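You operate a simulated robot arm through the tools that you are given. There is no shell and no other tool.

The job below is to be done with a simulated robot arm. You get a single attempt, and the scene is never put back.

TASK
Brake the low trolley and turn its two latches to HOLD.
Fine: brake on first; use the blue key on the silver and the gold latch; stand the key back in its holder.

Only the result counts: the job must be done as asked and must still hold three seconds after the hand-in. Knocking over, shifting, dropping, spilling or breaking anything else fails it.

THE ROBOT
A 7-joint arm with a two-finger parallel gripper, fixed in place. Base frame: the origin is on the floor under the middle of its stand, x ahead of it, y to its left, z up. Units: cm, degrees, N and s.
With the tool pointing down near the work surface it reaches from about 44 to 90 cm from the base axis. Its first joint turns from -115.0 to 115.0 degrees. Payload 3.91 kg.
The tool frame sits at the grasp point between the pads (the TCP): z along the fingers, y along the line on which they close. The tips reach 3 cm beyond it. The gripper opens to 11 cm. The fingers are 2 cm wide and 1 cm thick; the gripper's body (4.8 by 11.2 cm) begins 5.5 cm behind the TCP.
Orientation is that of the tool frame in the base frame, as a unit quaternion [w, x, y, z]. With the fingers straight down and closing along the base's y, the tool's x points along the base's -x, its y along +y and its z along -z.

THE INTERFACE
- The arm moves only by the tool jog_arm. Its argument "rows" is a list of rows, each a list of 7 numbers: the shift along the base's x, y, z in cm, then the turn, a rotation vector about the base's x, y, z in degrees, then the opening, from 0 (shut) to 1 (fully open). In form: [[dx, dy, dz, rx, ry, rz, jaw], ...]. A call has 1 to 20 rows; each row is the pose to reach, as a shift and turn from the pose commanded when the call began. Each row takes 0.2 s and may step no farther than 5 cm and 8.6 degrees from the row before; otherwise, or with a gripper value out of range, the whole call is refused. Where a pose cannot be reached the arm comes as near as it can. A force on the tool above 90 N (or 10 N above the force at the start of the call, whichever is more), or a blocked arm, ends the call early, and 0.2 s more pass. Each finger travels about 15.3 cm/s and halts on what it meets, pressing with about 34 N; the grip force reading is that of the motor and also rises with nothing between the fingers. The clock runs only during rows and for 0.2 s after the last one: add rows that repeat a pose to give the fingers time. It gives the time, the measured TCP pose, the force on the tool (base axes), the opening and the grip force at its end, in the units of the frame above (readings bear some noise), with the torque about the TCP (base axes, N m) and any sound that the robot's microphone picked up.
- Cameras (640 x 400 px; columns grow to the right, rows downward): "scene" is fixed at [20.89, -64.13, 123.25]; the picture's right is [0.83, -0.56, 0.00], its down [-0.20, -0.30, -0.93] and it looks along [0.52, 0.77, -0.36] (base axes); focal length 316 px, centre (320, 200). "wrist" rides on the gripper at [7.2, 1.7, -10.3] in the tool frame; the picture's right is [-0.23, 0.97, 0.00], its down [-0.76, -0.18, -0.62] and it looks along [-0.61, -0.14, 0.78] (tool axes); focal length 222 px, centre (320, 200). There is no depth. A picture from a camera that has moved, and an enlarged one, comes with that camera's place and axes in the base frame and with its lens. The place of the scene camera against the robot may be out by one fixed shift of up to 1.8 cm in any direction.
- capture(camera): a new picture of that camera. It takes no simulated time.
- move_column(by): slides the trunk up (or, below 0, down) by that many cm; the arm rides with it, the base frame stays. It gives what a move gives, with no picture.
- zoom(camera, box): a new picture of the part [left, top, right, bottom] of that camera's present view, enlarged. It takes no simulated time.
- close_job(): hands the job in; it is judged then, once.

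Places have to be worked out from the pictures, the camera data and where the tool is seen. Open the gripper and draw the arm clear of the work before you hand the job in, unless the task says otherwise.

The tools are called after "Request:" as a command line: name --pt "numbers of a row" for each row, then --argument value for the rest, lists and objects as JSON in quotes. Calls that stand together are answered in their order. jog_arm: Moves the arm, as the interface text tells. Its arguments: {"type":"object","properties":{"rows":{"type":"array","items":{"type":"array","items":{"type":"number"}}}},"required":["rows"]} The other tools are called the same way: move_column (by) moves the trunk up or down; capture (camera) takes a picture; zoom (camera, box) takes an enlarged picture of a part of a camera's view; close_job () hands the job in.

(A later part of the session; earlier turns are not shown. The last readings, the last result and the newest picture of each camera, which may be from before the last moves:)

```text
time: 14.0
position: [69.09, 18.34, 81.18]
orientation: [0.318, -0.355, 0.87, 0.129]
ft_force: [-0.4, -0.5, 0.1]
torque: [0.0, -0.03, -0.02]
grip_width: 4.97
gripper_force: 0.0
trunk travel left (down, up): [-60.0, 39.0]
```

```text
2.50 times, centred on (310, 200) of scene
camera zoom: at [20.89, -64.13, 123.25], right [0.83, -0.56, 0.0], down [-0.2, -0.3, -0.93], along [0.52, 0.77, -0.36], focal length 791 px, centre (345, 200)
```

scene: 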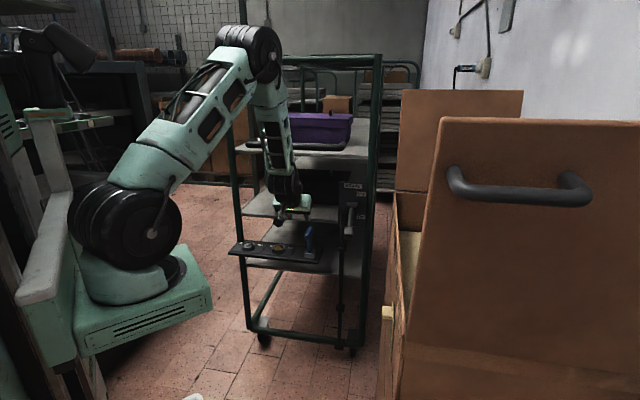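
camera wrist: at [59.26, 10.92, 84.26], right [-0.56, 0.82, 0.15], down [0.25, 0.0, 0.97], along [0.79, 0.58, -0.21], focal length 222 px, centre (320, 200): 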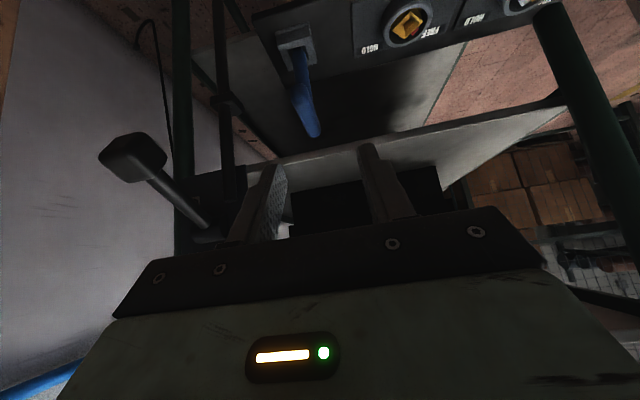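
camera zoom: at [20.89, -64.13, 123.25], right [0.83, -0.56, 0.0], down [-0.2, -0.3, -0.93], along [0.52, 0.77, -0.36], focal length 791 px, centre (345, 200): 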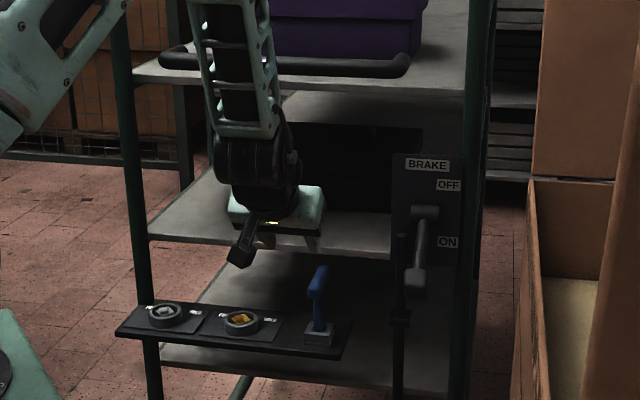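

Two wrist views put the holder hole at about (76.7–77, 23.7, 62.3), the gold socket at (68.7, 33.25, 61.8) with its square lined up with the base axes, and the key's bar along 44–45°. I advance along the tool axis to just short of the key.

Request:
jog_arm --pt "1.05 -1.23 0 0 0 0 0.45" --pt "2.9 0.57 -3.06 0 0 0 0.45" --pt "4.74 2.37 -6.13 0 0 0 0.45"

Request:
capture --camera "wrist"

Request:
zoom --camera "wrist" --box '[240, 40, 400, 200]'

Request:
zoom --camera "scene" --box '[260, 190, 350, 270]'

```text
time: 14.8
position: [74.14, 20.7, 75.05]
orientation: [0.317, -0.354, 0.87, 0.129]
ft_force: [0.0, 0.2, 0.3]
torque: [0.01, -0.03, 0.01]
grip_width: 4.94
gripper_force: 0.0
trunk travel left (down, up): [-60.0, 39.0]
```

```text
taken
camera wrist: at [64.24, 13.35, 78.19], right [-0.56, 0.82, 0.15], down [0.25, 0.0, 0.97], along [0.79, 0.57, -0.21], focal length 222 px, centre (320, 200)
```

wrist: 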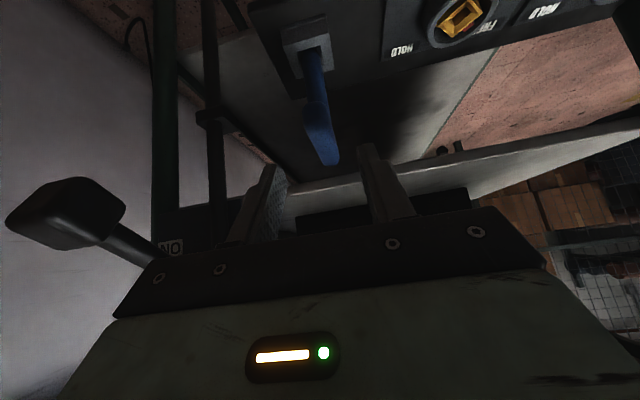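

```text
2.50 times, centred on (320, 120) of wrist
camera zoom: at [64.24, 13.35, 78.19], right [-0.56, 0.82, 0.15], down [0.25, 0.0, 0.97], along [0.79, 0.57, -0.21], focal length 555 px, centre (320, 400)
```

zoom: 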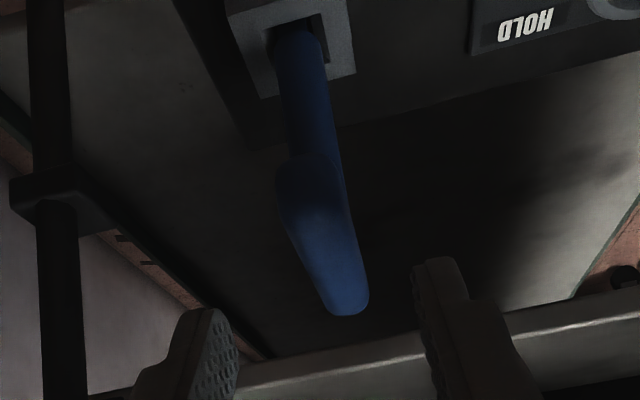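

```text
5.00 times, centred on (305, 230) of scene
camera zoom: at [20.89, -64.13, 123.25], right [0.83, -0.56, 0.0], down [-0.2, -0.3, -0.93], along [0.52, 0.77, -0.36], focal length 1582 px, centre (395, 50)
```

zoom: 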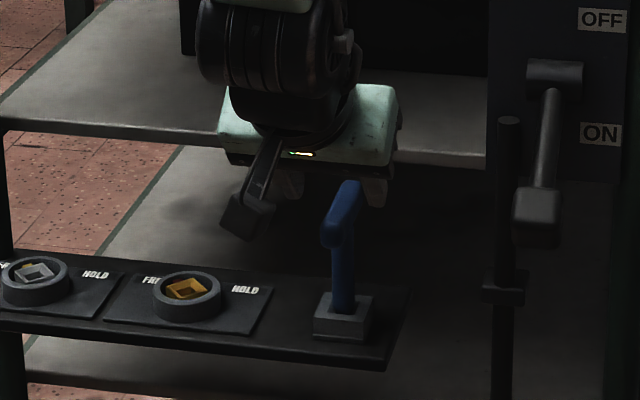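

The fingers straddle the bar symmetrically. I move in the last 6.7 cm and close on the bar's middle.

Request:
jog_arm --pt "1.43 1.55 -2.6 0 0 0 0.45" --pt "2.86 3.1 -5.25 0 0 0 0.45" --pt "2.86 3.1 -5.25 0 0 0 0.45"

Request:
zoom --camera "wrist" --box '[220, 40, 420, 220]'

Request:
zoom --camera "scene" --box '[260, 190, 350, 270]'

```text
time: 15.6
position: [76.97, 23.86, 69.78]
orientation: [0.317, -0.354, 0.87, 0.13]
ft_force: [0.3, -0.2, 0.8]
torque: [-0.01, 0.0, 0.03]
grip_width: 4.95
gripper_force: 0.0
trunk travel left (down, up): [-60.0, 39.0]
```

```text
2.22 times, centred on (320, 130) of wrist
camera zoom: at [67.08, 16.41, 72.89], right [-0.56, 0.82, 0.15], down [0.25, 0.0, 0.97], along [0.79, 0.58, -0.21], focal length 494 px, centre (320, 356)
```

zoom: 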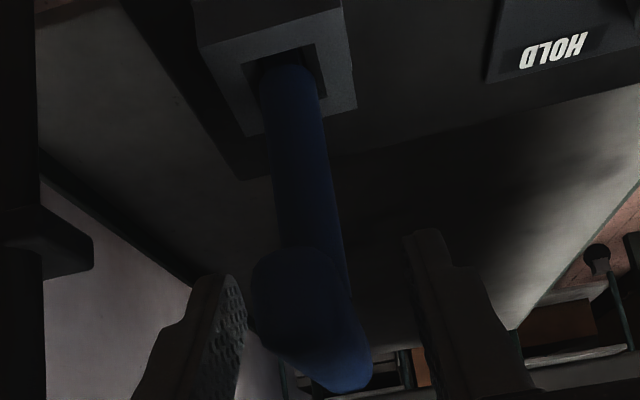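

```text
5.00 times, centred on (305, 230) of scene
camera zoom: at [20.89, -64.13, 123.25], right [0.83, -0.56, 0.0], down [-0.2, -0.3, -0.93], along [0.52, 0.77, -0.36], focal length 1582 px, centre (395, 50)
```

zoom: 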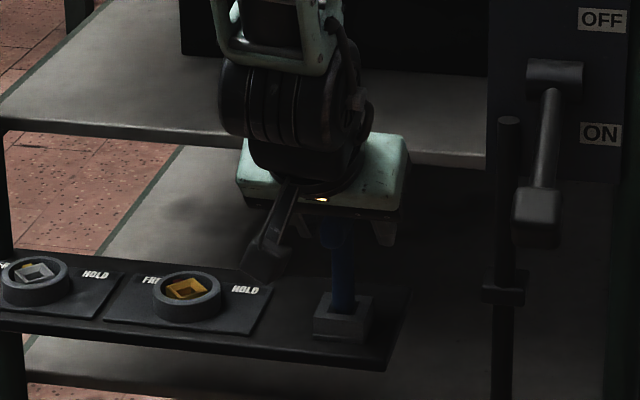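

Fingers are centred on the bar and the shaft axis is within about 0.3 cm of the tool point. I close the jaw.

Request:
jog_arm --pt "0 0 0 0 0 0 0.2" --pt "0 0 0 0 0 0 0" --pt "0 0 0 0 0 0 0"

Request:
zoom --camera "wrist" --box '[220, 40, 420, 220]'

```text
time: 16.4
position: [76.92, 23.67, 69.66]
orientation: [0.317, -0.354, 0.87, 0.13]
ft_force: [-0.4, -0.4, 0.2]
torque: [0.06, -0.01, 0.05]
grip_width: 1.76
gripper_force: 34.2
trunk travel left (down, up): [-60.0, 39.0]
```

```text
2.22 times, centred on (320, 130) of wrist
camera zoom: at [67.06, 16.4, 72.89], right [-0.56, 0.82, 0.15], down [0.25, 0.0, 0.97], along [0.79, 0.58, -0.21], focal length 494 px, centre (320, 356)
```

zoom: 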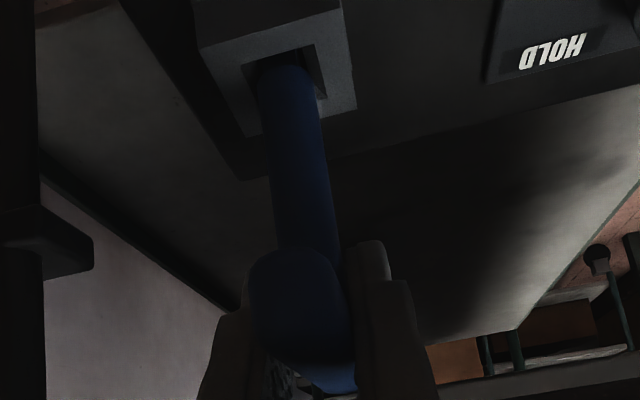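

The jaw holds the 1.8 cm bar. I lift straight up to draw the key from its holder.

Request:
jog_arm --pt "0 0 1 0 0 0 0" --pt "0 0 2 0 0 0 0" --pt "0 0 3.5 0 0 0 0" --pt "0 0 5 0 0 0 0" --pt "0 0 6 0 0 0 0"

Request:
zoom --camera "wrist" --box '[220, 40, 420, 220]'

Request:
zoom --camera "scene" --box '[260, 190, 350, 270]'

Request:
zoom --camera "scene" --box '[220, 60, 400, 240]'

```text
time: 17.6
position: [76.77, 23.73, 75.66]
orientation: [0.316, -0.355, 0.87, 0.13]
ft_force: [0.1, -0.1, -2.1]
torque: [-0.01, 0.02, 0.01]
grip_width: 1.8
gripper_force: 33.7
trunk travel left (down, up): [-60.0, 39.0]
```

```text
2.22 times, centred on (320, 130) of wrist
camera zoom: at [66.9, 16.4, 78.97], right [-0.56, 0.82, 0.15], down [0.26, 0.0, 0.97], along [0.79, 0.58, -0.21], focal length 494 px, centre (320, 356)
```

zoom: 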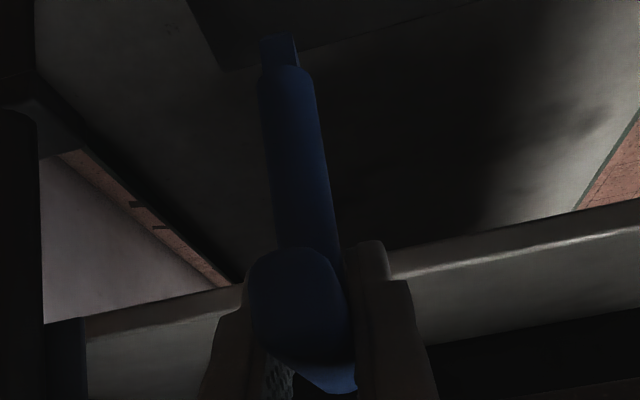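

```text
5.00 times, centred on (305, 230) of scene
camera zoom: at [20.89, -64.13, 123.25], right [0.83, -0.56, 0.0], down [-0.2, -0.3, -0.93], along [0.52, 0.77, -0.36], focal length 1582 px, centre (395, 50)
```

zoom: 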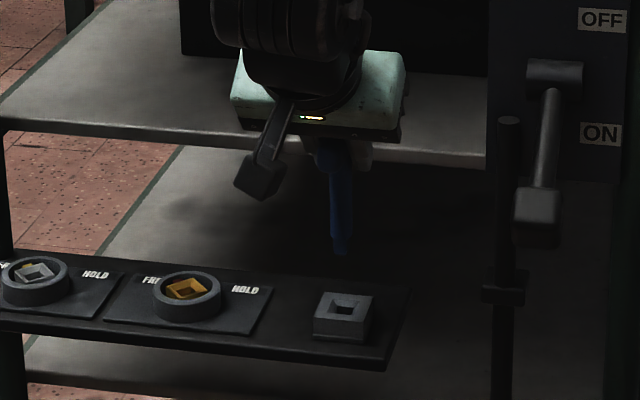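

```text
2.22 times, centred on (310, 150) of scene
camera zoom: at [20.89, -64.13, 123.25], right [0.83, -0.56, 0.0], down [-0.2, -0.3, -0.93], along [0.52, 0.77, -0.36], focal length 703 px, centre (342, 311)
```

zoom: 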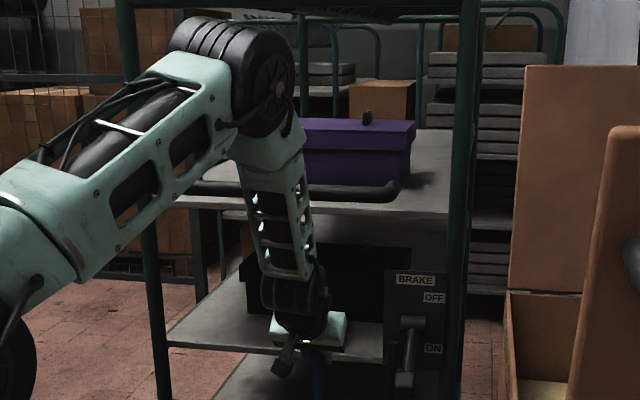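

The key is out: a round shaft with a short square tip ending about 8.7 cm below the bar. Keeping it high, I carry it over the gold latch while turning the hand by +45.7°, so the square tip matches the gold socket.

Request:
jog_arm --pt "-1.36 1.62 0 0 0 7.6 0" --pt "-2.73 3.24 0 0 0 15.2 0" --pt "-4.09 4.86 0 0 0 22.8 0" --pt "-5.45 6.49 0 0 0 30.4 0" --pt "-6.82 8.1 0 0 0 38.0 0" --pt "-8.18 9.73 0 0 0 45.7 0" --pt "-8.18 9.73 0 0 0 45.7 0"

Request:
capture --camera "wrist"

Request:
capture --camera "scene"

Request:
zoom --camera "scene" --box '[230, 190, 330, 270]'

Request:
zoom --camera "wrist" --box '[220, 20, 420, 220]'

```text
time: 19.2
position: [68.72, 33.56, 75.58]
orientation: [-0.242, 0.665, -0.664, -0.243]
ft_force: [0.2, 0.5, -1.3]
torque: [0.03, 0.01, -0.02]
grip_width: 1.76
gripper_force: 34.1
trunk travel left (down, up): [-60.0, 39.0]
```

```text
taken
camera wrist: at [67.05, 21.35, 78.79], right [-0.97, 0.17, 0.15], down [0.18, 0.18, 0.97], along [0.14, 0.97, -0.21], focal length 222 px, centre (320, 200)
```

wrist: 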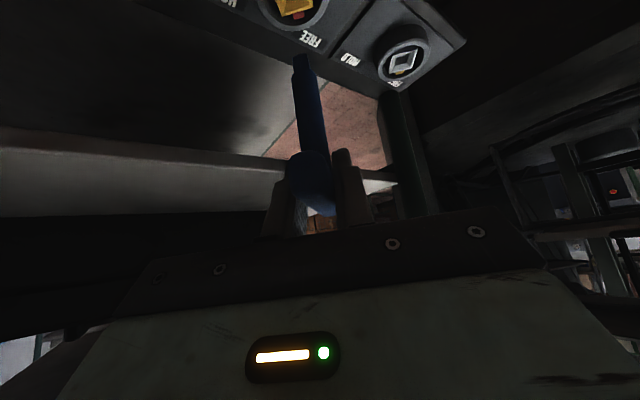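

```text
taken
```

scene: 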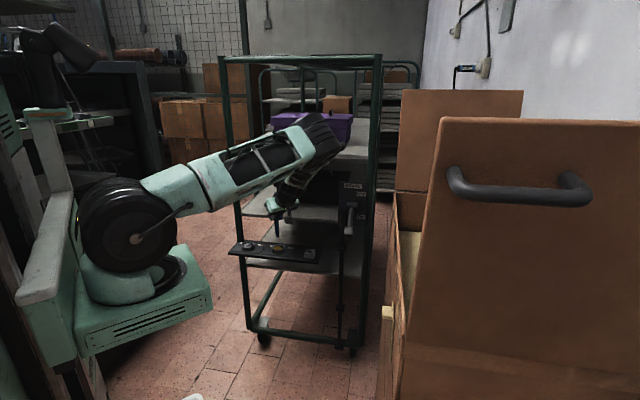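

```text
5.00 times, centred on (280, 230) of scene
camera zoom: at [20.89, -64.13, 123.25], right [0.83, -0.56, 0.0], down [-0.2, -0.3, -0.93], along [0.52, 0.77, -0.36], focal length 1582 px, centre (520, 50)
```

zoom: 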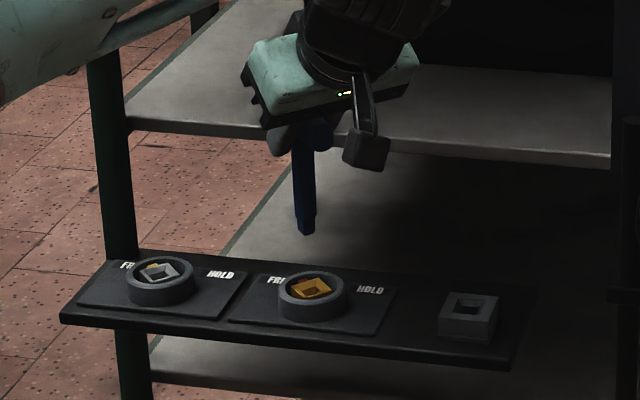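

```text
2.00 times, centred on (320, 120) of wrist
camera zoom: at [67.05, 21.35, 78.79], right [-0.97, 0.17, 0.15], down [0.18, 0.18, 0.97], along [0.14, 0.97, -0.21], focal length 444 px, centre (320, 360)
```

zoom: 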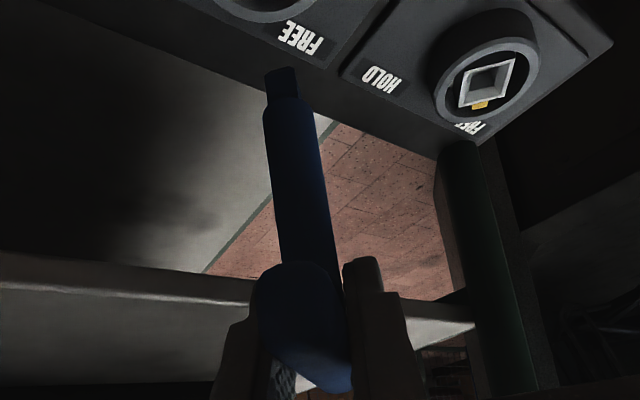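

The key hangs over the gold socket; scene and wrist views put its tip at about (68.7, 33.2), within 0.2 cm of the socket centre. I lower it to just above the socket and check again.

Request:
jog_arm --pt "0 0 -1.5 0 0 0 0" --pt "0 0 -3 0 0 0 0" --pt "0 0 -3.8 0 0 0 0" --pt "0 0 -3.8 0 0 0 0"

Request:
zoom --camera "scene" --box '[255, 210, 305, 260]'

Request:
zoom --camera "wrist" --box '[240, 0, 360, 120]'

```text
time: 20.2
position: [68.7, 33.63, 71.9]
orientation: [-0.24, 0.665, -0.664, -0.242]
ft_force: [0.2, -0.5, -1.0]
torque: [0.01, 0.0, 0.0]
grip_width: 1.77
gripper_force: 33.7
trunk travel left (down, up): [-60.0, 39.0]
```

```text
8.00 times, centred on (280, 235) of scene
camera zoom: at [20.89, -64.13, 123.25], right [0.83, -0.56, 0.0], down [-0.2, -0.3, -0.93], along [0.52, 0.77, -0.36], focal length 2531 px, centre (640, -80)
```

zoom: 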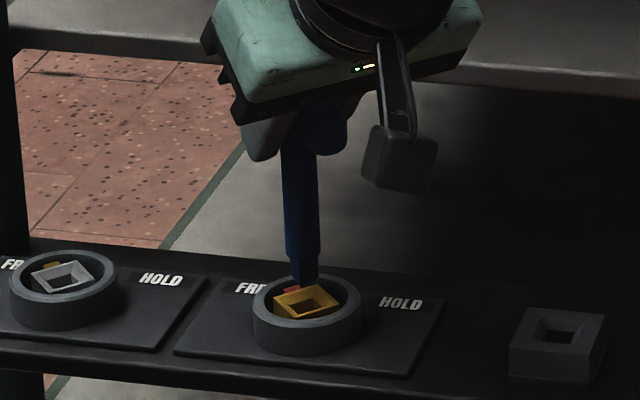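

```text
3.33 times, centred on (300, 60) of wrist
camera zoom: at [67.12, 21.29, 75.09], right [-0.97, 0.17, 0.15], down [0.18, 0.18, 0.97], along [0.14, 0.97, -0.21], focal length 740 px, centre (387, 667)
```

zoom: 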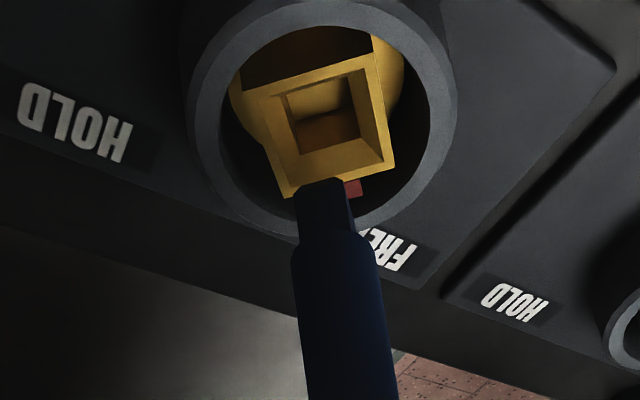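

The view is good, but the two cameras disagree by a few millimetres, so I zoom in further on the tip and socket before inserting.

Request:
zoom --camera "scene" --box '[266, 232, 290, 250]'

Request:
zoom --camera "wrist" --box '[270, 0, 340, 80]'

```text
16.00 times, centred on (278, 241) of scene
camera zoom: at [20.89, -64.13, 123.25], right [0.83, -0.56, 0.0], down [-0.2, -0.3, -0.93], along [0.52, 0.77, -0.36], focal length 5062 px, centre (992, -456)
```

zoom: 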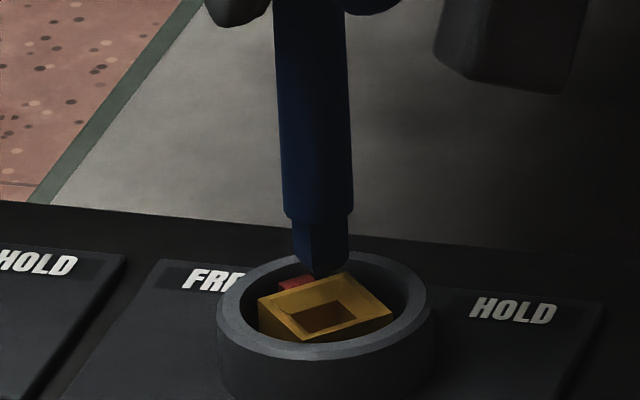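

```text
5.00 times, centred on (305, 40) of wrist
camera zoom: at [67.12, 21.29, 75.09], right [-0.97, 0.17, 0.15], down [0.18, 0.18, 0.97], along [0.14, 0.97, -0.21], focal length 1111 px, centre (395, 1000)
```

zoom: 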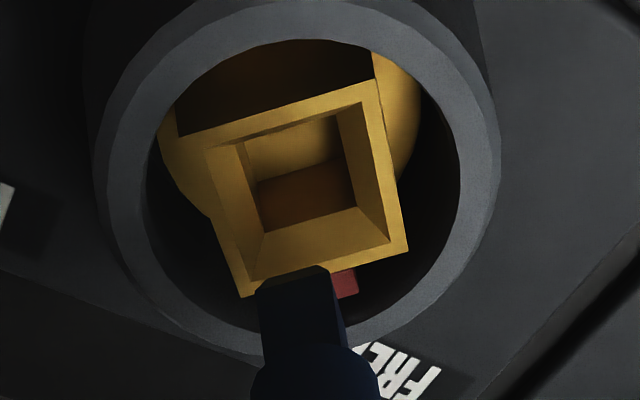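

Solving both sight lines together shows the key axis is about 1 cm ahead of the tool point. The tip is therefore about 1.3 cm too far toward +y and 0.4 cm toward +x, and only a few millimetres above the socket rim. I raise it 1.5 cm, shift by (-0.4, -1.3) and look again.

Request:
jog_arm --pt "0 0 0.8 0 0 0 0" --pt "0 0 1.5 0 0 0 0" --pt "-0.2 -0.65 1.5 0 0 0 0" --pt "-0.4 -1.3 1.5 0 0 0 0" --pt "-0.4 -1.3 1.5 0 0 0 0"

Request:
zoom --camera "scene" --box '[266, 232, 290, 250]'

Request:
zoom --camera "wrist" --box '[270, 0, 340, 80]'

```text
time: 21.4
position: [68.13, 32.39, 73.25]
orientation: [-0.241, 0.665, -0.664, -0.243]
ft_force: [-0.1, 0.3, -1.9]
torque: [0.01, 0.02, -0.01]
grip_width: 1.76
gripper_force: 33.9
trunk travel left (down, up): [-60.0, 39.0]
```

```text
16.00 times, centred on (278, 241) of scene
camera zoom: at [20.89, -64.13, 123.25], right [0.83, -0.56, 0.0], down [-0.2, -0.3, -0.93], along [0.52, 0.77, -0.36], focal length 5062 px, centre (992, -456)
```

zoom: 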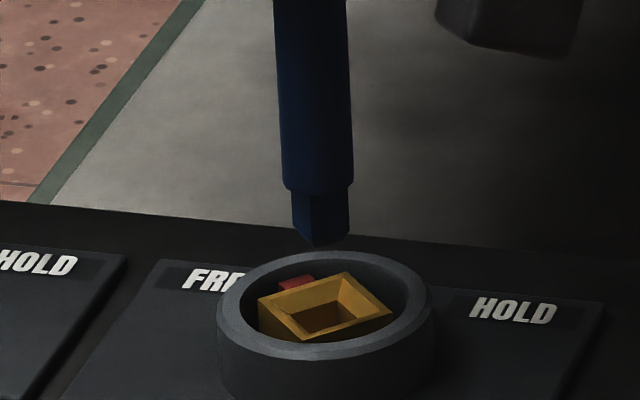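

```text
5.00 times, centred on (305, 40) of wrist
camera zoom: at [66.58, 20.07, 76.57], right [-0.97, 0.17, 0.15], down [0.18, 0.18, 0.97], along [0.14, 0.97, -0.21], focal length 1111 px, centre (395, 1000)
```

zoom: 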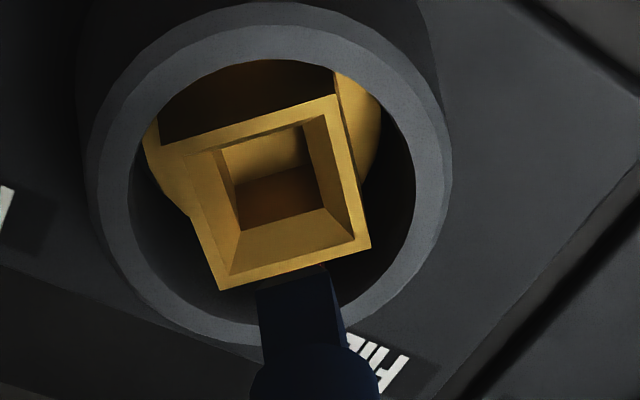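

Now both views agree: the tip is about 1.65 cm above the rim and still some 0.4 cm too far in +y. I correct that, lower by 1 cm and check once more.

Request:
jog_arm --pt "-0.05 -0.38 0 0 0 0 0" --pt "-0.05 -0.38 -0.5 0 0 0 0" --pt "-0.05 -0.38 -1.0 0 0 0 0" --pt "-0.05 -0.38 -1.0 0 0 0 0"

Request:
zoom --camera "scene" --box '[266, 232, 290, 250]'

Request:
zoom --camera "wrist" --box '[270, 0, 340, 80]'

```text
time: 22.4
position: [68.08, 32.11, 72.33]
orientation: [0.242, -0.664, 0.665, 0.242]
ft_force: [-0.3, 0.5, -1.8]
torque: [-0.01, 0.0, 0.0]
grip_width: 1.78
gripper_force: 33.7
trunk travel left (down, up): [-60.0, 39.0]
```

```text
16.00 times, centred on (278, 241) of scene
camera zoom: at [20.89, -64.13, 123.25], right [0.83, -0.56, 0.0], down [-0.2, -0.3, -0.93], along [0.52, 0.77, -0.36], focal length 5062 px, centre (992, -456)
```

zoom: 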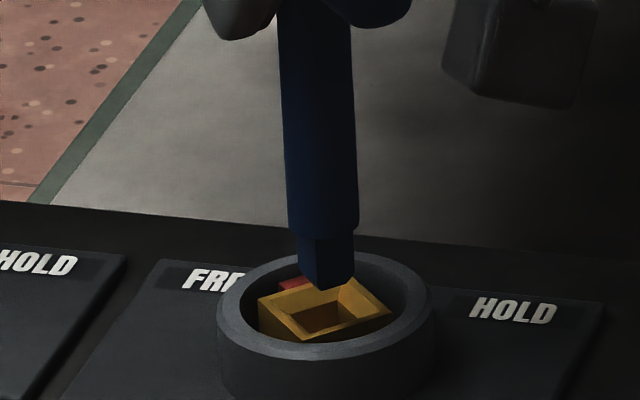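

```text
5.00 times, centred on (305, 40) of wrist
camera zoom: at [66.49, 19.74, 75.58], right [-0.97, 0.17, 0.15], down [0.18, 0.18, 0.97], along [0.14, 0.97, -0.21], focal length 1111 px, centre (395, 1000)
```

zoom: 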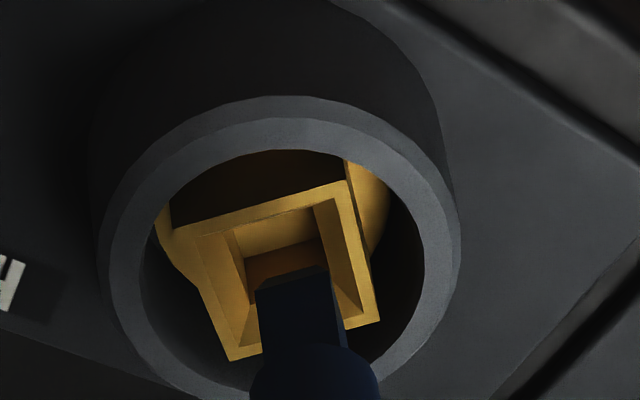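

The tip is now centred to about 0.1 cm, roughly 0.65 cm above the rim. I lower it in small steps into the funnel, watching the force.

Request:
jog_arm --pt "0 0 -0.4 0 0 0 0" --pt "0 0 -0.8 0 0 0 0" --pt "0 0 -1.1 0 0 0 0" --pt "0 0 -1.3 0 0 0 0"

Request:
zoom --camera "scene" --box '[266, 232, 290, 250]'

Request:
zoom --camera "wrist" --box '[270, 0, 340, 80]'

```text
time: 23.4
position: [68.28, 32.02, 71.24]
orientation: [-0.242, 0.665, -0.664, -0.242]
ft_force: [-1.1, -1.4, 3.7]
torque: [-0.16, 0.03, -0.01]
grip_width: 1.75
gripper_force: 33.8
trunk travel left (down, up): [-60.0, 39.0]
```

```text
16.00 times, centred on (278, 241) of scene
camera zoom: at [20.89, -64.13, 123.25], right [0.83, -0.56, 0.0], down [-0.2, -0.3, -0.93], along [0.52, 0.77, -0.36], focal length 5062 px, centre (992, -456)
```

zoom: 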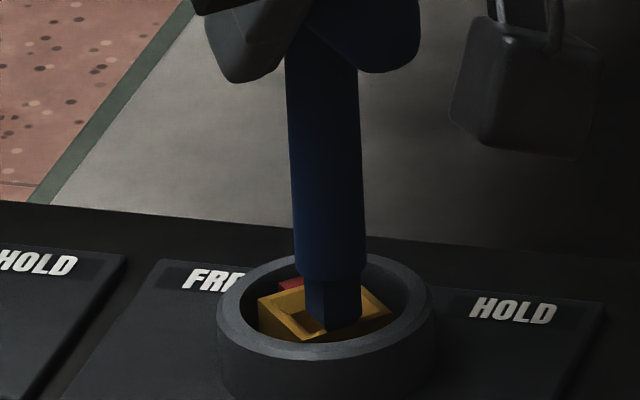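

```text
5.00 times, centred on (305, 40) of wrist
camera zoom: at [66.6, 19.71, 74.42], right [-0.97, 0.17, 0.15], down [0.18, 0.18, 0.97], along [0.14, 0.97, -0.21], focal length 1111 px, centre (395, 1000)
```

zoom: 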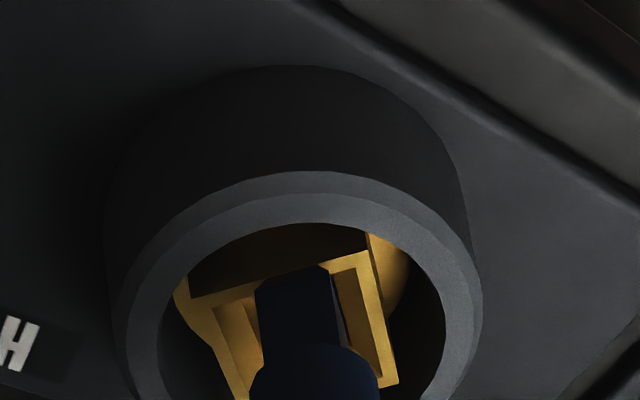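

Light contact (about 4–5 N) with the tip inside the funnel. I keep lowering in small steps.

Request:
jog_arm --pt "-0.1 0 -0.2 0 0 0 0" --pt "-0.1 0 -0.4 0 0 0 0" --pt "-0.1 0 -0.6 0 0 0 0"

Request:
zoom --camera "scene" --box '[266, 232, 290, 250]'

Request:
zoom --camera "wrist" --box '[270, 0, 340, 80]'

```text
time: 24.2
position: [68.26, 32.17, 70.92]
orientation: [-0.245, 0.664, -0.663, -0.242]
ft_force: [1.4, 0.4, 29.0]
torque: [0.11, -0.14, 0.0]
grip_width: 1.74
gripper_force: 34.5
trunk travel left (down, up): [-60.0, 39.0]
```

```text
16.00 times, centred on (278, 241) of scene
camera zoom: at [20.89, -64.13, 123.25], right [0.83, -0.56, 0.0], down [-0.2, -0.3, -0.93], along [0.52, 0.77, -0.36], focal length 5062 px, centre (992, -456)
```

zoom: 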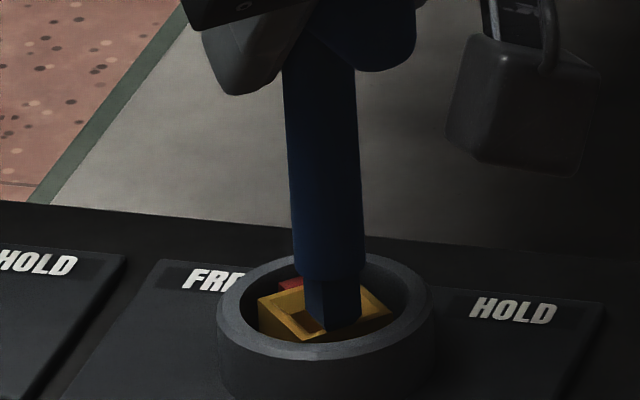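

```text
5.00 times, centred on (305, 40) of wrist
camera zoom: at [66.53, 19.79, 74.01], right [-0.97, 0.17, 0.14], down [0.17, 0.18, 0.97], along [0.14, 0.97, -0.2], focal length 1111 px, centre (395, 1000)
```

zoom: 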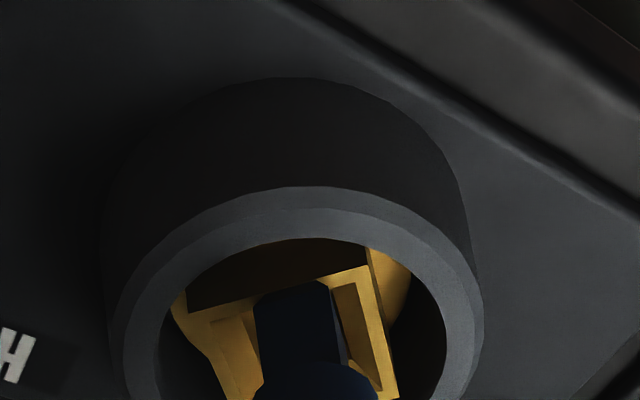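

It stopped at 29 N with the tip on the funnel wall, so it is slightly off. I ease back up a little and take closer images to find which side is touching.

Request:
jog_arm --pt "0 0 0.3 0 0 0 0" --pt "0 0 0.45 0 0 0 0"

Request:
zoom --camera "scene" --box '[271, 236, 287, 248]'

Request:
zoom --camera "wrist" --box '[275, 30, 335, 85]'

Request:
zoom --camera "wrist" --box '[240, 0, 400, 200]'

```text
time: 24.8
position: [67.93, 31.85, 70.93]
orientation: [-0.24, 0.665, -0.664, -0.242]
ft_force: [1.7, 4.4, 9.0]
torque: [0.35, -0.05, -0.05]
grip_width: 1.75
gripper_force: 34.0
trunk travel left (down, up): [-60.0, 39.0]
```

```text
16.00 times, centred on (279, 242) of scene
camera zoom: at [20.89, -64.13, 123.25], right [0.83, -0.56, 0.0], down [-0.2, -0.3, -0.93], along [0.52, 0.77, -0.36], focal length 5062 px, centre (976, -472)
```

zoom: 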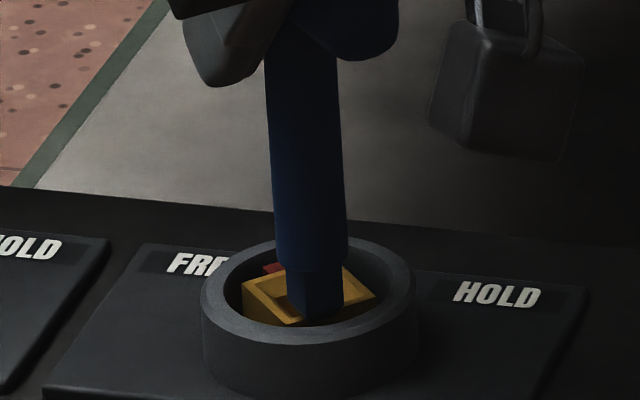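

```text
7.27 times, centred on (305, 58) of wrist
camera zoom: at [66.38, 19.56, 74.08], right [-0.97, 0.17, 0.15], down [0.18, 0.18, 0.97], along [0.14, 0.97, -0.21], focal length 1615 px, centre (429, 1236)
```

zoom: 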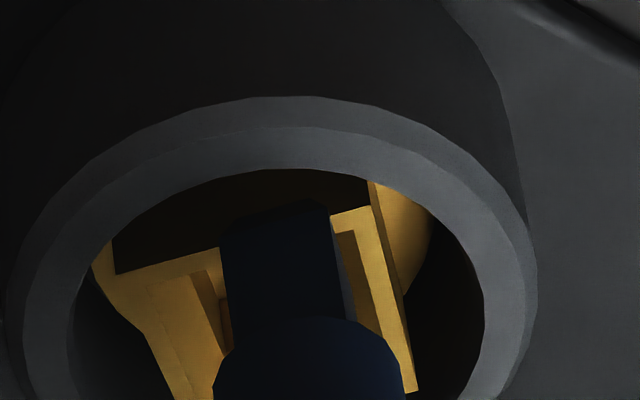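

```text
2.00 times, centred on (320, 100) of wrist
camera zoom: at [66.38, 19.56, 74.08], right [-0.97, 0.17, 0.15], down [0.18, 0.18, 0.97], along [0.14, 0.97, -0.21], focal length 444 px, centre (320, 400)
```

zoom: 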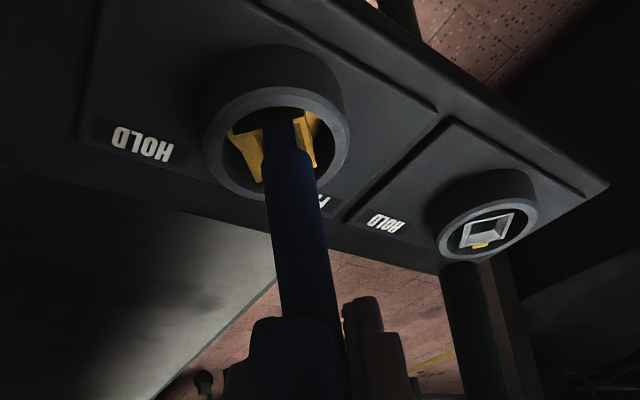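

The key slid to the near (-y) rim of the socket. I raise clear by 2 cm and measure again from a height where the whole rim and tip are visible.

Request:
jog_arm --pt "0 0 0.7 0 0 0 0" --pt "0 0 1.4 0 0 0 0" --pt "0 0 2.0 0 0 0 0" --pt "0 0 2.0 0 0 0 0"

Request:
zoom --camera "scene" --box '[271, 230, 287, 248]'

Request:
zoom --camera "wrist" --box '[270, 0, 340, 80]'

Request:
zoom --camera "scene" --box '[262, 195, 312, 250]'

```text
time: 25.8
position: [68.2, 31.89, 72.95]
orientation: [-0.241, 0.665, -0.664, -0.242]
ft_force: [-0.3, -0.2, -1.5]
torque: [0.02, 0.01, 0.02]
grip_width: 1.75
gripper_force: 33.8
trunk travel left (down, up): [-60.0, 39.0]
```

```text
16.00 times, centred on (279, 239) of scene
camera zoom: at [20.89, -64.13, 123.25], right [0.83, -0.56, 0.0], down [-0.2, -0.3, -0.93], along [0.52, 0.77, -0.36], focal length 5062 px, centre (976, -424)
```

zoom: 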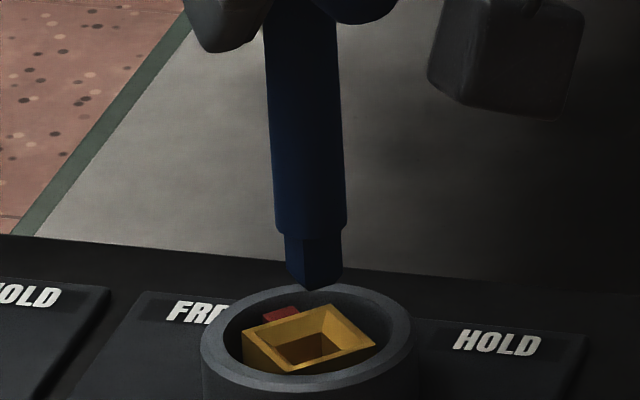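

```text
5.00 times, centred on (305, 40) of wrist
camera zoom: at [66.5, 19.61, 76.14], right [-0.97, 0.17, 0.15], down [0.18, 0.18, 0.97], along [0.14, 0.97, -0.21], focal length 1111 px, centre (395, 1000)
```

zoom: 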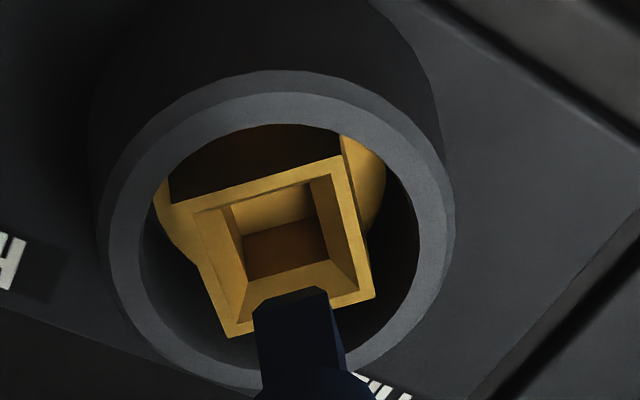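

```text
7.27 times, centred on (287, 222) of scene
camera zoom: at [20.89, -64.13, 123.25], right [0.83, -0.56, 0.0], down [-0.2, -0.3, -0.93], along [0.52, 0.77, -0.36], focal length 2301 px, centre (560, 36)
```

zoom: 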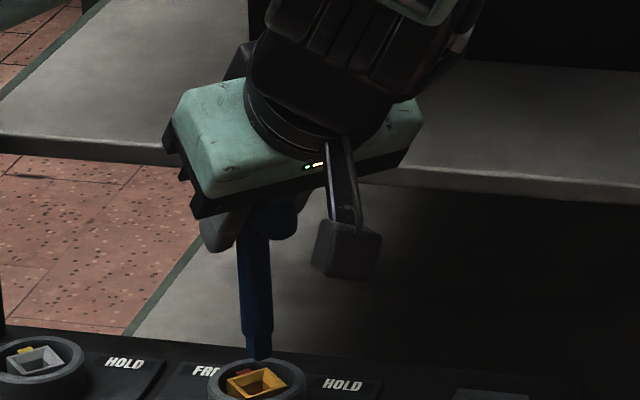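

The key stayed vertical and only slid up about 0.3 cm in the grip. Both views now put the tip 0.25 cm too far in -y, about 1.7 cm above the rim, so I correct and descend 1 cm.

Request:
jog_arm --pt "0 0.25 0 0 0 0 0" --pt "0 0.25 -0.5 0 0 0 0" --pt "0 0.25 -1.1 0 0 0 0" --pt "0 0.25 -1.1 0 0 0 0" --pt "0 0.25 -1.1 0 0 0 0"

Request:
zoom --camera "scene" --box '[271, 230, 287, 248]'

Request:
zoom --camera "wrist" --box '[270, 0, 340, 80]'

```text
time: 27.0
position: [68.23, 32.28, 71.77]
orientation: [0.242, -0.664, 0.664, 0.243]
ft_force: [0.2, 0.0, -1.4]
torque: [-0.02, -0.03, 0.01]
grip_width: 1.76
gripper_force: 34.6
trunk travel left (down, up): [-60.0, 39.0]
```

```text
16.00 times, centred on (279, 239) of scene
camera zoom: at [20.89, -64.13, 123.25], right [0.83, -0.56, 0.0], down [-0.2, -0.3, -0.93], along [0.52, 0.77, -0.36], focal length 5062 px, centre (976, -424)
```

zoom: 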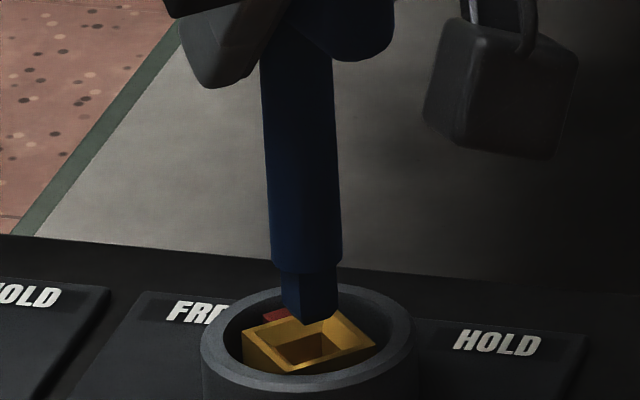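

```text
5.00 times, centred on (305, 40) of wrist
camera zoom: at [66.51, 19.96, 75.05], right [-0.97, 0.17, 0.15], down [0.18, 0.18, 0.97], along [0.14, 0.97, -0.21], focal length 1111 px, centre (395, 1000)
```

zoom: 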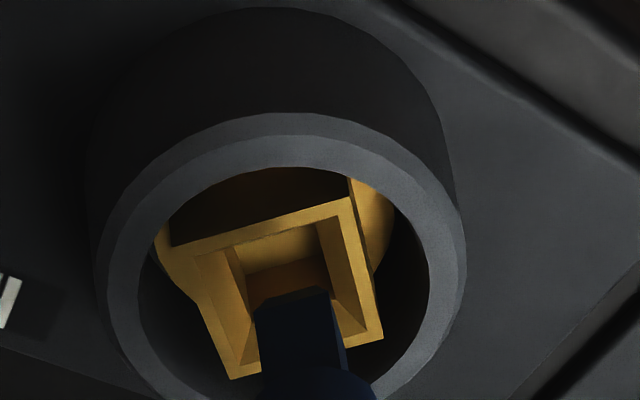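

Checking against where contact actually occurred, the true height is about 0.95 cm and the tip is still roughly 0.4 cm short in y. I shift +0.4 in y and lower 1.2 cm, then read the force.

Request:
jog_arm --pt "0.05 0.4 0 0 0 0 0" --pt "0.05 0.4 -0.4 0 0 0 0" --pt "0.05 0.4 -0.8 0 0 0 0" --pt "0.05 0.4 -1.0 0 0 0 0" --pt "0.05 0.4 -1.2 0 0 0 0" --pt "0.05 0.4 -1.2 0 0 0 0"

Request:
zoom --camera "scene" --box '[271, 230, 287, 248]'

Request:
zoom --camera "wrist" --box '[270, 10, 340, 90]'

```text
time: 28.4
position: [68.24, 32.62, 70.62]
orientation: [0.242, -0.664, 0.665, 0.242]
ft_force: [-0.8, -0.2, -1.4]
torque: [-0.01, 0.02, -0.02]
grip_width: 1.78
gripper_force: 34.4
trunk travel left (down, up): [-60.0, 39.0]
```

```text
16.00 times, centred on (279, 239) of scene
camera zoom: at [20.89, -64.13, 123.25], right [0.83, -0.56, 0.0], down [-0.2, -0.3, -0.93], along [0.52, 0.77, -0.36], focal length 5062 px, centre (976, -424)
```

zoom: 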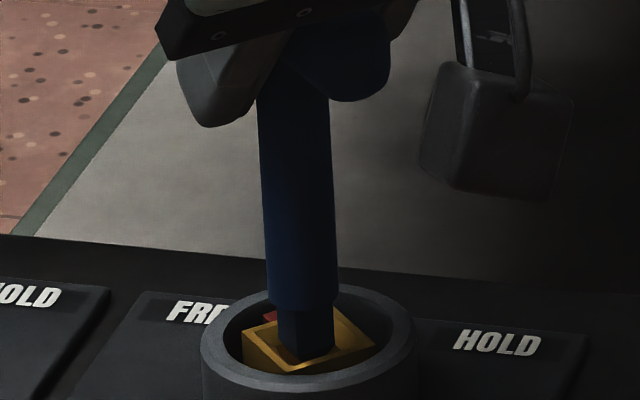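

```text
5.00 times, centred on (305, 50) of wrist
camera zoom: at [66.56, 20.34, 73.87], right [-0.97, 0.17, 0.15], down [0.18, 0.18, 0.97], along [0.14, 0.97, -0.21], focal length 1111 px, centre (395, 950)
```

zoom: 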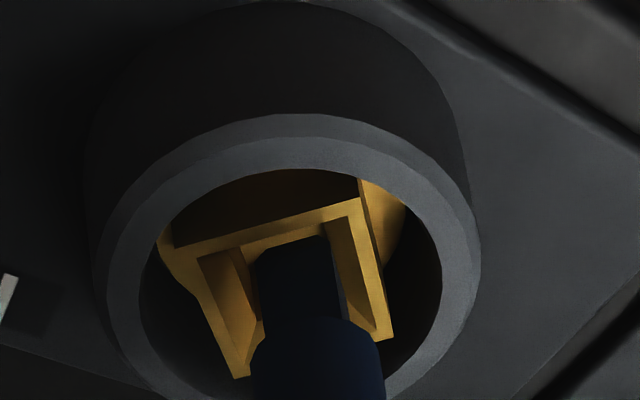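

No contact force, and the tip is now seen inside the funnel. I keep lowering gently.

Request:
jog_arm --pt "0 0 -0.2 0 0 0 0" --pt "0 0 -0.4 0 0 0 0" --pt "0 0 -0.5 0 0 0 0"

Request:
zoom --camera "scene" --box '[271, 230, 287, 248]'

Request:
zoom --camera "wrist" --box '[270, 20, 340, 100]'

```text
time: 29.2
position: [68.29, 32.74, 70.32]
orientation: [0.244, -0.664, 0.664, 0.243]
ft_force: [0.1, 5.0, 5.5]
torque: [0.35, -0.09, -0.03]
grip_width: 1.78
gripper_force: 34.4
trunk travel left (down, up): [-60.0, 39.0]
```

```text
16.00 times, centred on (279, 239) of scene
camera zoom: at [20.89, -64.13, 123.25], right [0.83, -0.56, 0.0], down [-0.2, -0.3, -0.93], along [0.52, 0.77, -0.36], focal length 5062 px, centre (976, -424)
```

zoom: 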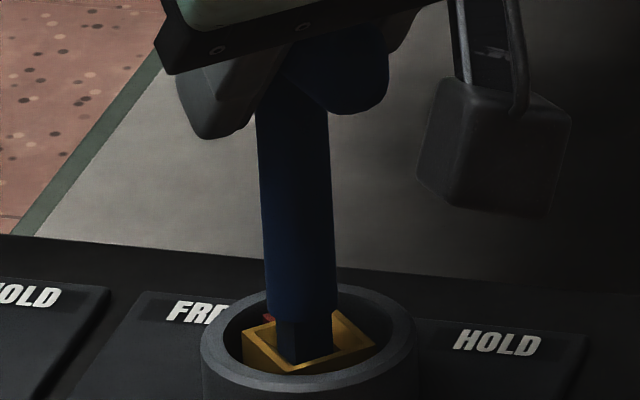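

```text
5.00 times, centred on (305, 60) of wrist
camera zoom: at [66.54, 20.42, 73.47], right [-0.97, 0.17, 0.15], down [0.18, 0.18, 0.97], along [0.14, 0.97, -0.21], focal length 1111 px, centre (395, 900)
```

zoom: 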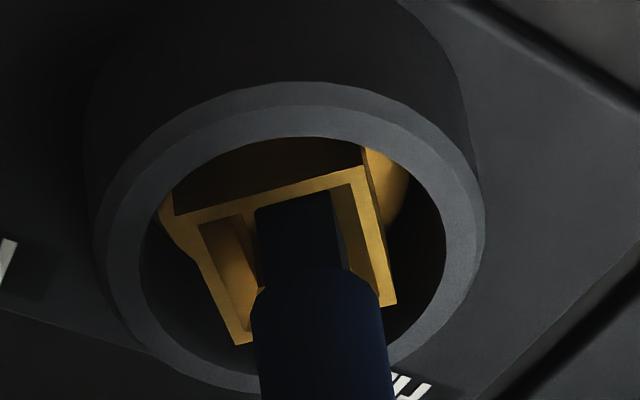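

The near wall pushes back in +y (about 5 N), so the tip needs to go a bit further in +y. I shift +0.2 and continue down slowly.

Request:
jog_arm --pt "0 0.15 0.05 0 0 0 0" --pt "0 0.25 0 0 0 0 0" --pt "0 0.25 -0.2 0 0 0 0" --pt "0 0.25 -0.4 0 0 0 0"

Request:
zoom --camera "scene" --box '[271, 230, 287, 248]'

Request:
zoom --camera "wrist" --box '[270, 20, 340, 100]'

```text
time: 30.2
position: [68.27, 32.8, 69.66]
orientation: [0.242, -0.664, 0.665, 0.242]
ft_force: [4.7, -0.6, 0.2]
torque: [-0.03, -0.34, 0.02]
grip_width: 1.78
gripper_force: 33.9
trunk travel left (down, up): [-60.0, 39.0]
```

```text
16.00 times, centred on (279, 239) of scene
camera zoom: at [20.89, -64.13, 123.25], right [0.83, -0.56, 0.0], down [-0.2, -0.3, -0.93], along [0.52, 0.77, -0.36], focal length 5062 px, centre (976, -424)
```

zoom: 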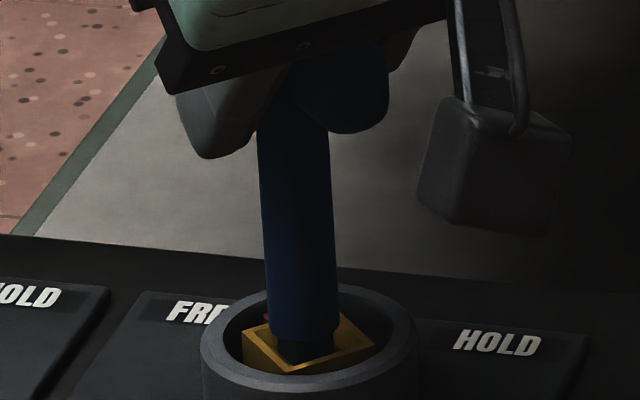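

```text
5.00 times, centred on (305, 60) of wrist
camera zoom: at [66.57, 20.51, 72.96], right [-0.97, 0.17, 0.15], down [0.18, 0.18, 0.97], along [0.14, 0.97, -0.21], focal length 1111 px, centre (395, 900)
```

zoom: 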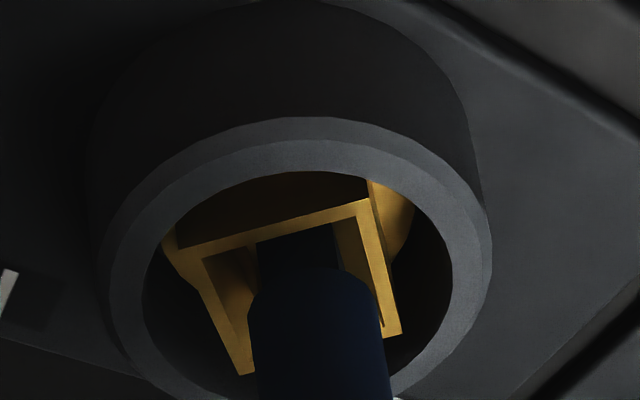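

The tip has dropped into the square hole (z 69.7, no vertical load), with a small +x push. I relieve that by +0.15 in x and seat it a little deeper.

Request:
jog_arm --pt "0.15 0 0 0 0 0 0" --pt "0.15 0 -0.15 0 0 0 0" --pt "0.15 0 -0.3 0 0 0 0"

Request:
zoom --camera "scene" --box '[271, 230, 287, 248]'

```text
time: 31.0
position: [68.31, 32.77, 69.64]
orientation: [-0.242, 0.664, -0.664, -0.243]
ft_force: [-2.2, -4.4, 13.2]
torque: [-0.35, 0.16, -0.02]
grip_width: 1.77
gripper_force: 34.1
trunk travel left (down, up): [-60.0, 39.0]
```

```text
16.00 times, centred on (279, 239) of scene
camera zoom: at [20.89, -64.13, 123.25], right [0.83, -0.56, 0.0], down [-0.2, -0.3, -0.93], along [0.52, 0.77, -0.36], focal length 5062 px, centre (976, -424)
```

zoom: 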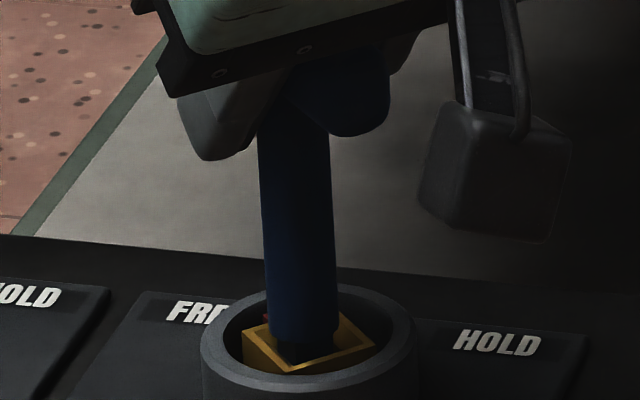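

The tip is seated: it bottoms at z 69.6 with 13 N. I ease the load slightly and turn the first 15° clockwise about the key's axis, checking the reaction.

Request:
jog_arm --pt "-0.05 -0.1 0.15 0 0 0 0" --pt "-0.11 -0.1 0.15 0 0 -7.5 0" --pt "-0.18 -0.08 0.15 0 0 -15 0"

Request:
zoom --camera "scene" --box '[266, 225, 294, 250]'

Request:
zoom --camera "wrist" --box '[240, 20, 370, 140]'

```text
time: 31.8
position: [68.21, 32.81, 69.67]
orientation: [0.273, -0.571, 0.745, 0.209]
ft_force: [1.8, 6.4, 8.3]
torque: [0.57, -0.13, -0.01]
grip_width: 1.76
gripper_force: 34.6
trunk travel left (down, up): [-60.0, 39.0]
```

```text
16.00 times, centred on (280, 238) of scene
camera zoom: at [20.89, -64.13, 123.25], right [0.83, -0.56, 0.0], down [-0.2, -0.3, -0.93], along [0.52, 0.77, -0.36], focal length 5062 px, centre (960, -400)
```

zoom: 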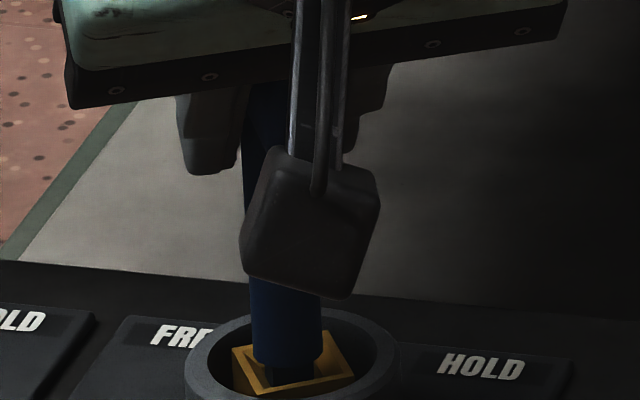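

```text
3.33 times, centred on (305, 80) of wrist
camera zoom: at [63.45, 21.39, 72.83], right [-0.9, 0.42, 0.15], down [0.22, 0.13, 0.97], along [0.39, 0.9, -0.21], focal length 740 px, centre (370, 600)
```

zoom: 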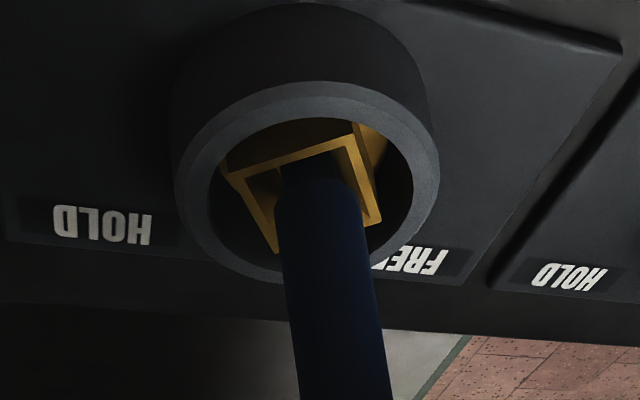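

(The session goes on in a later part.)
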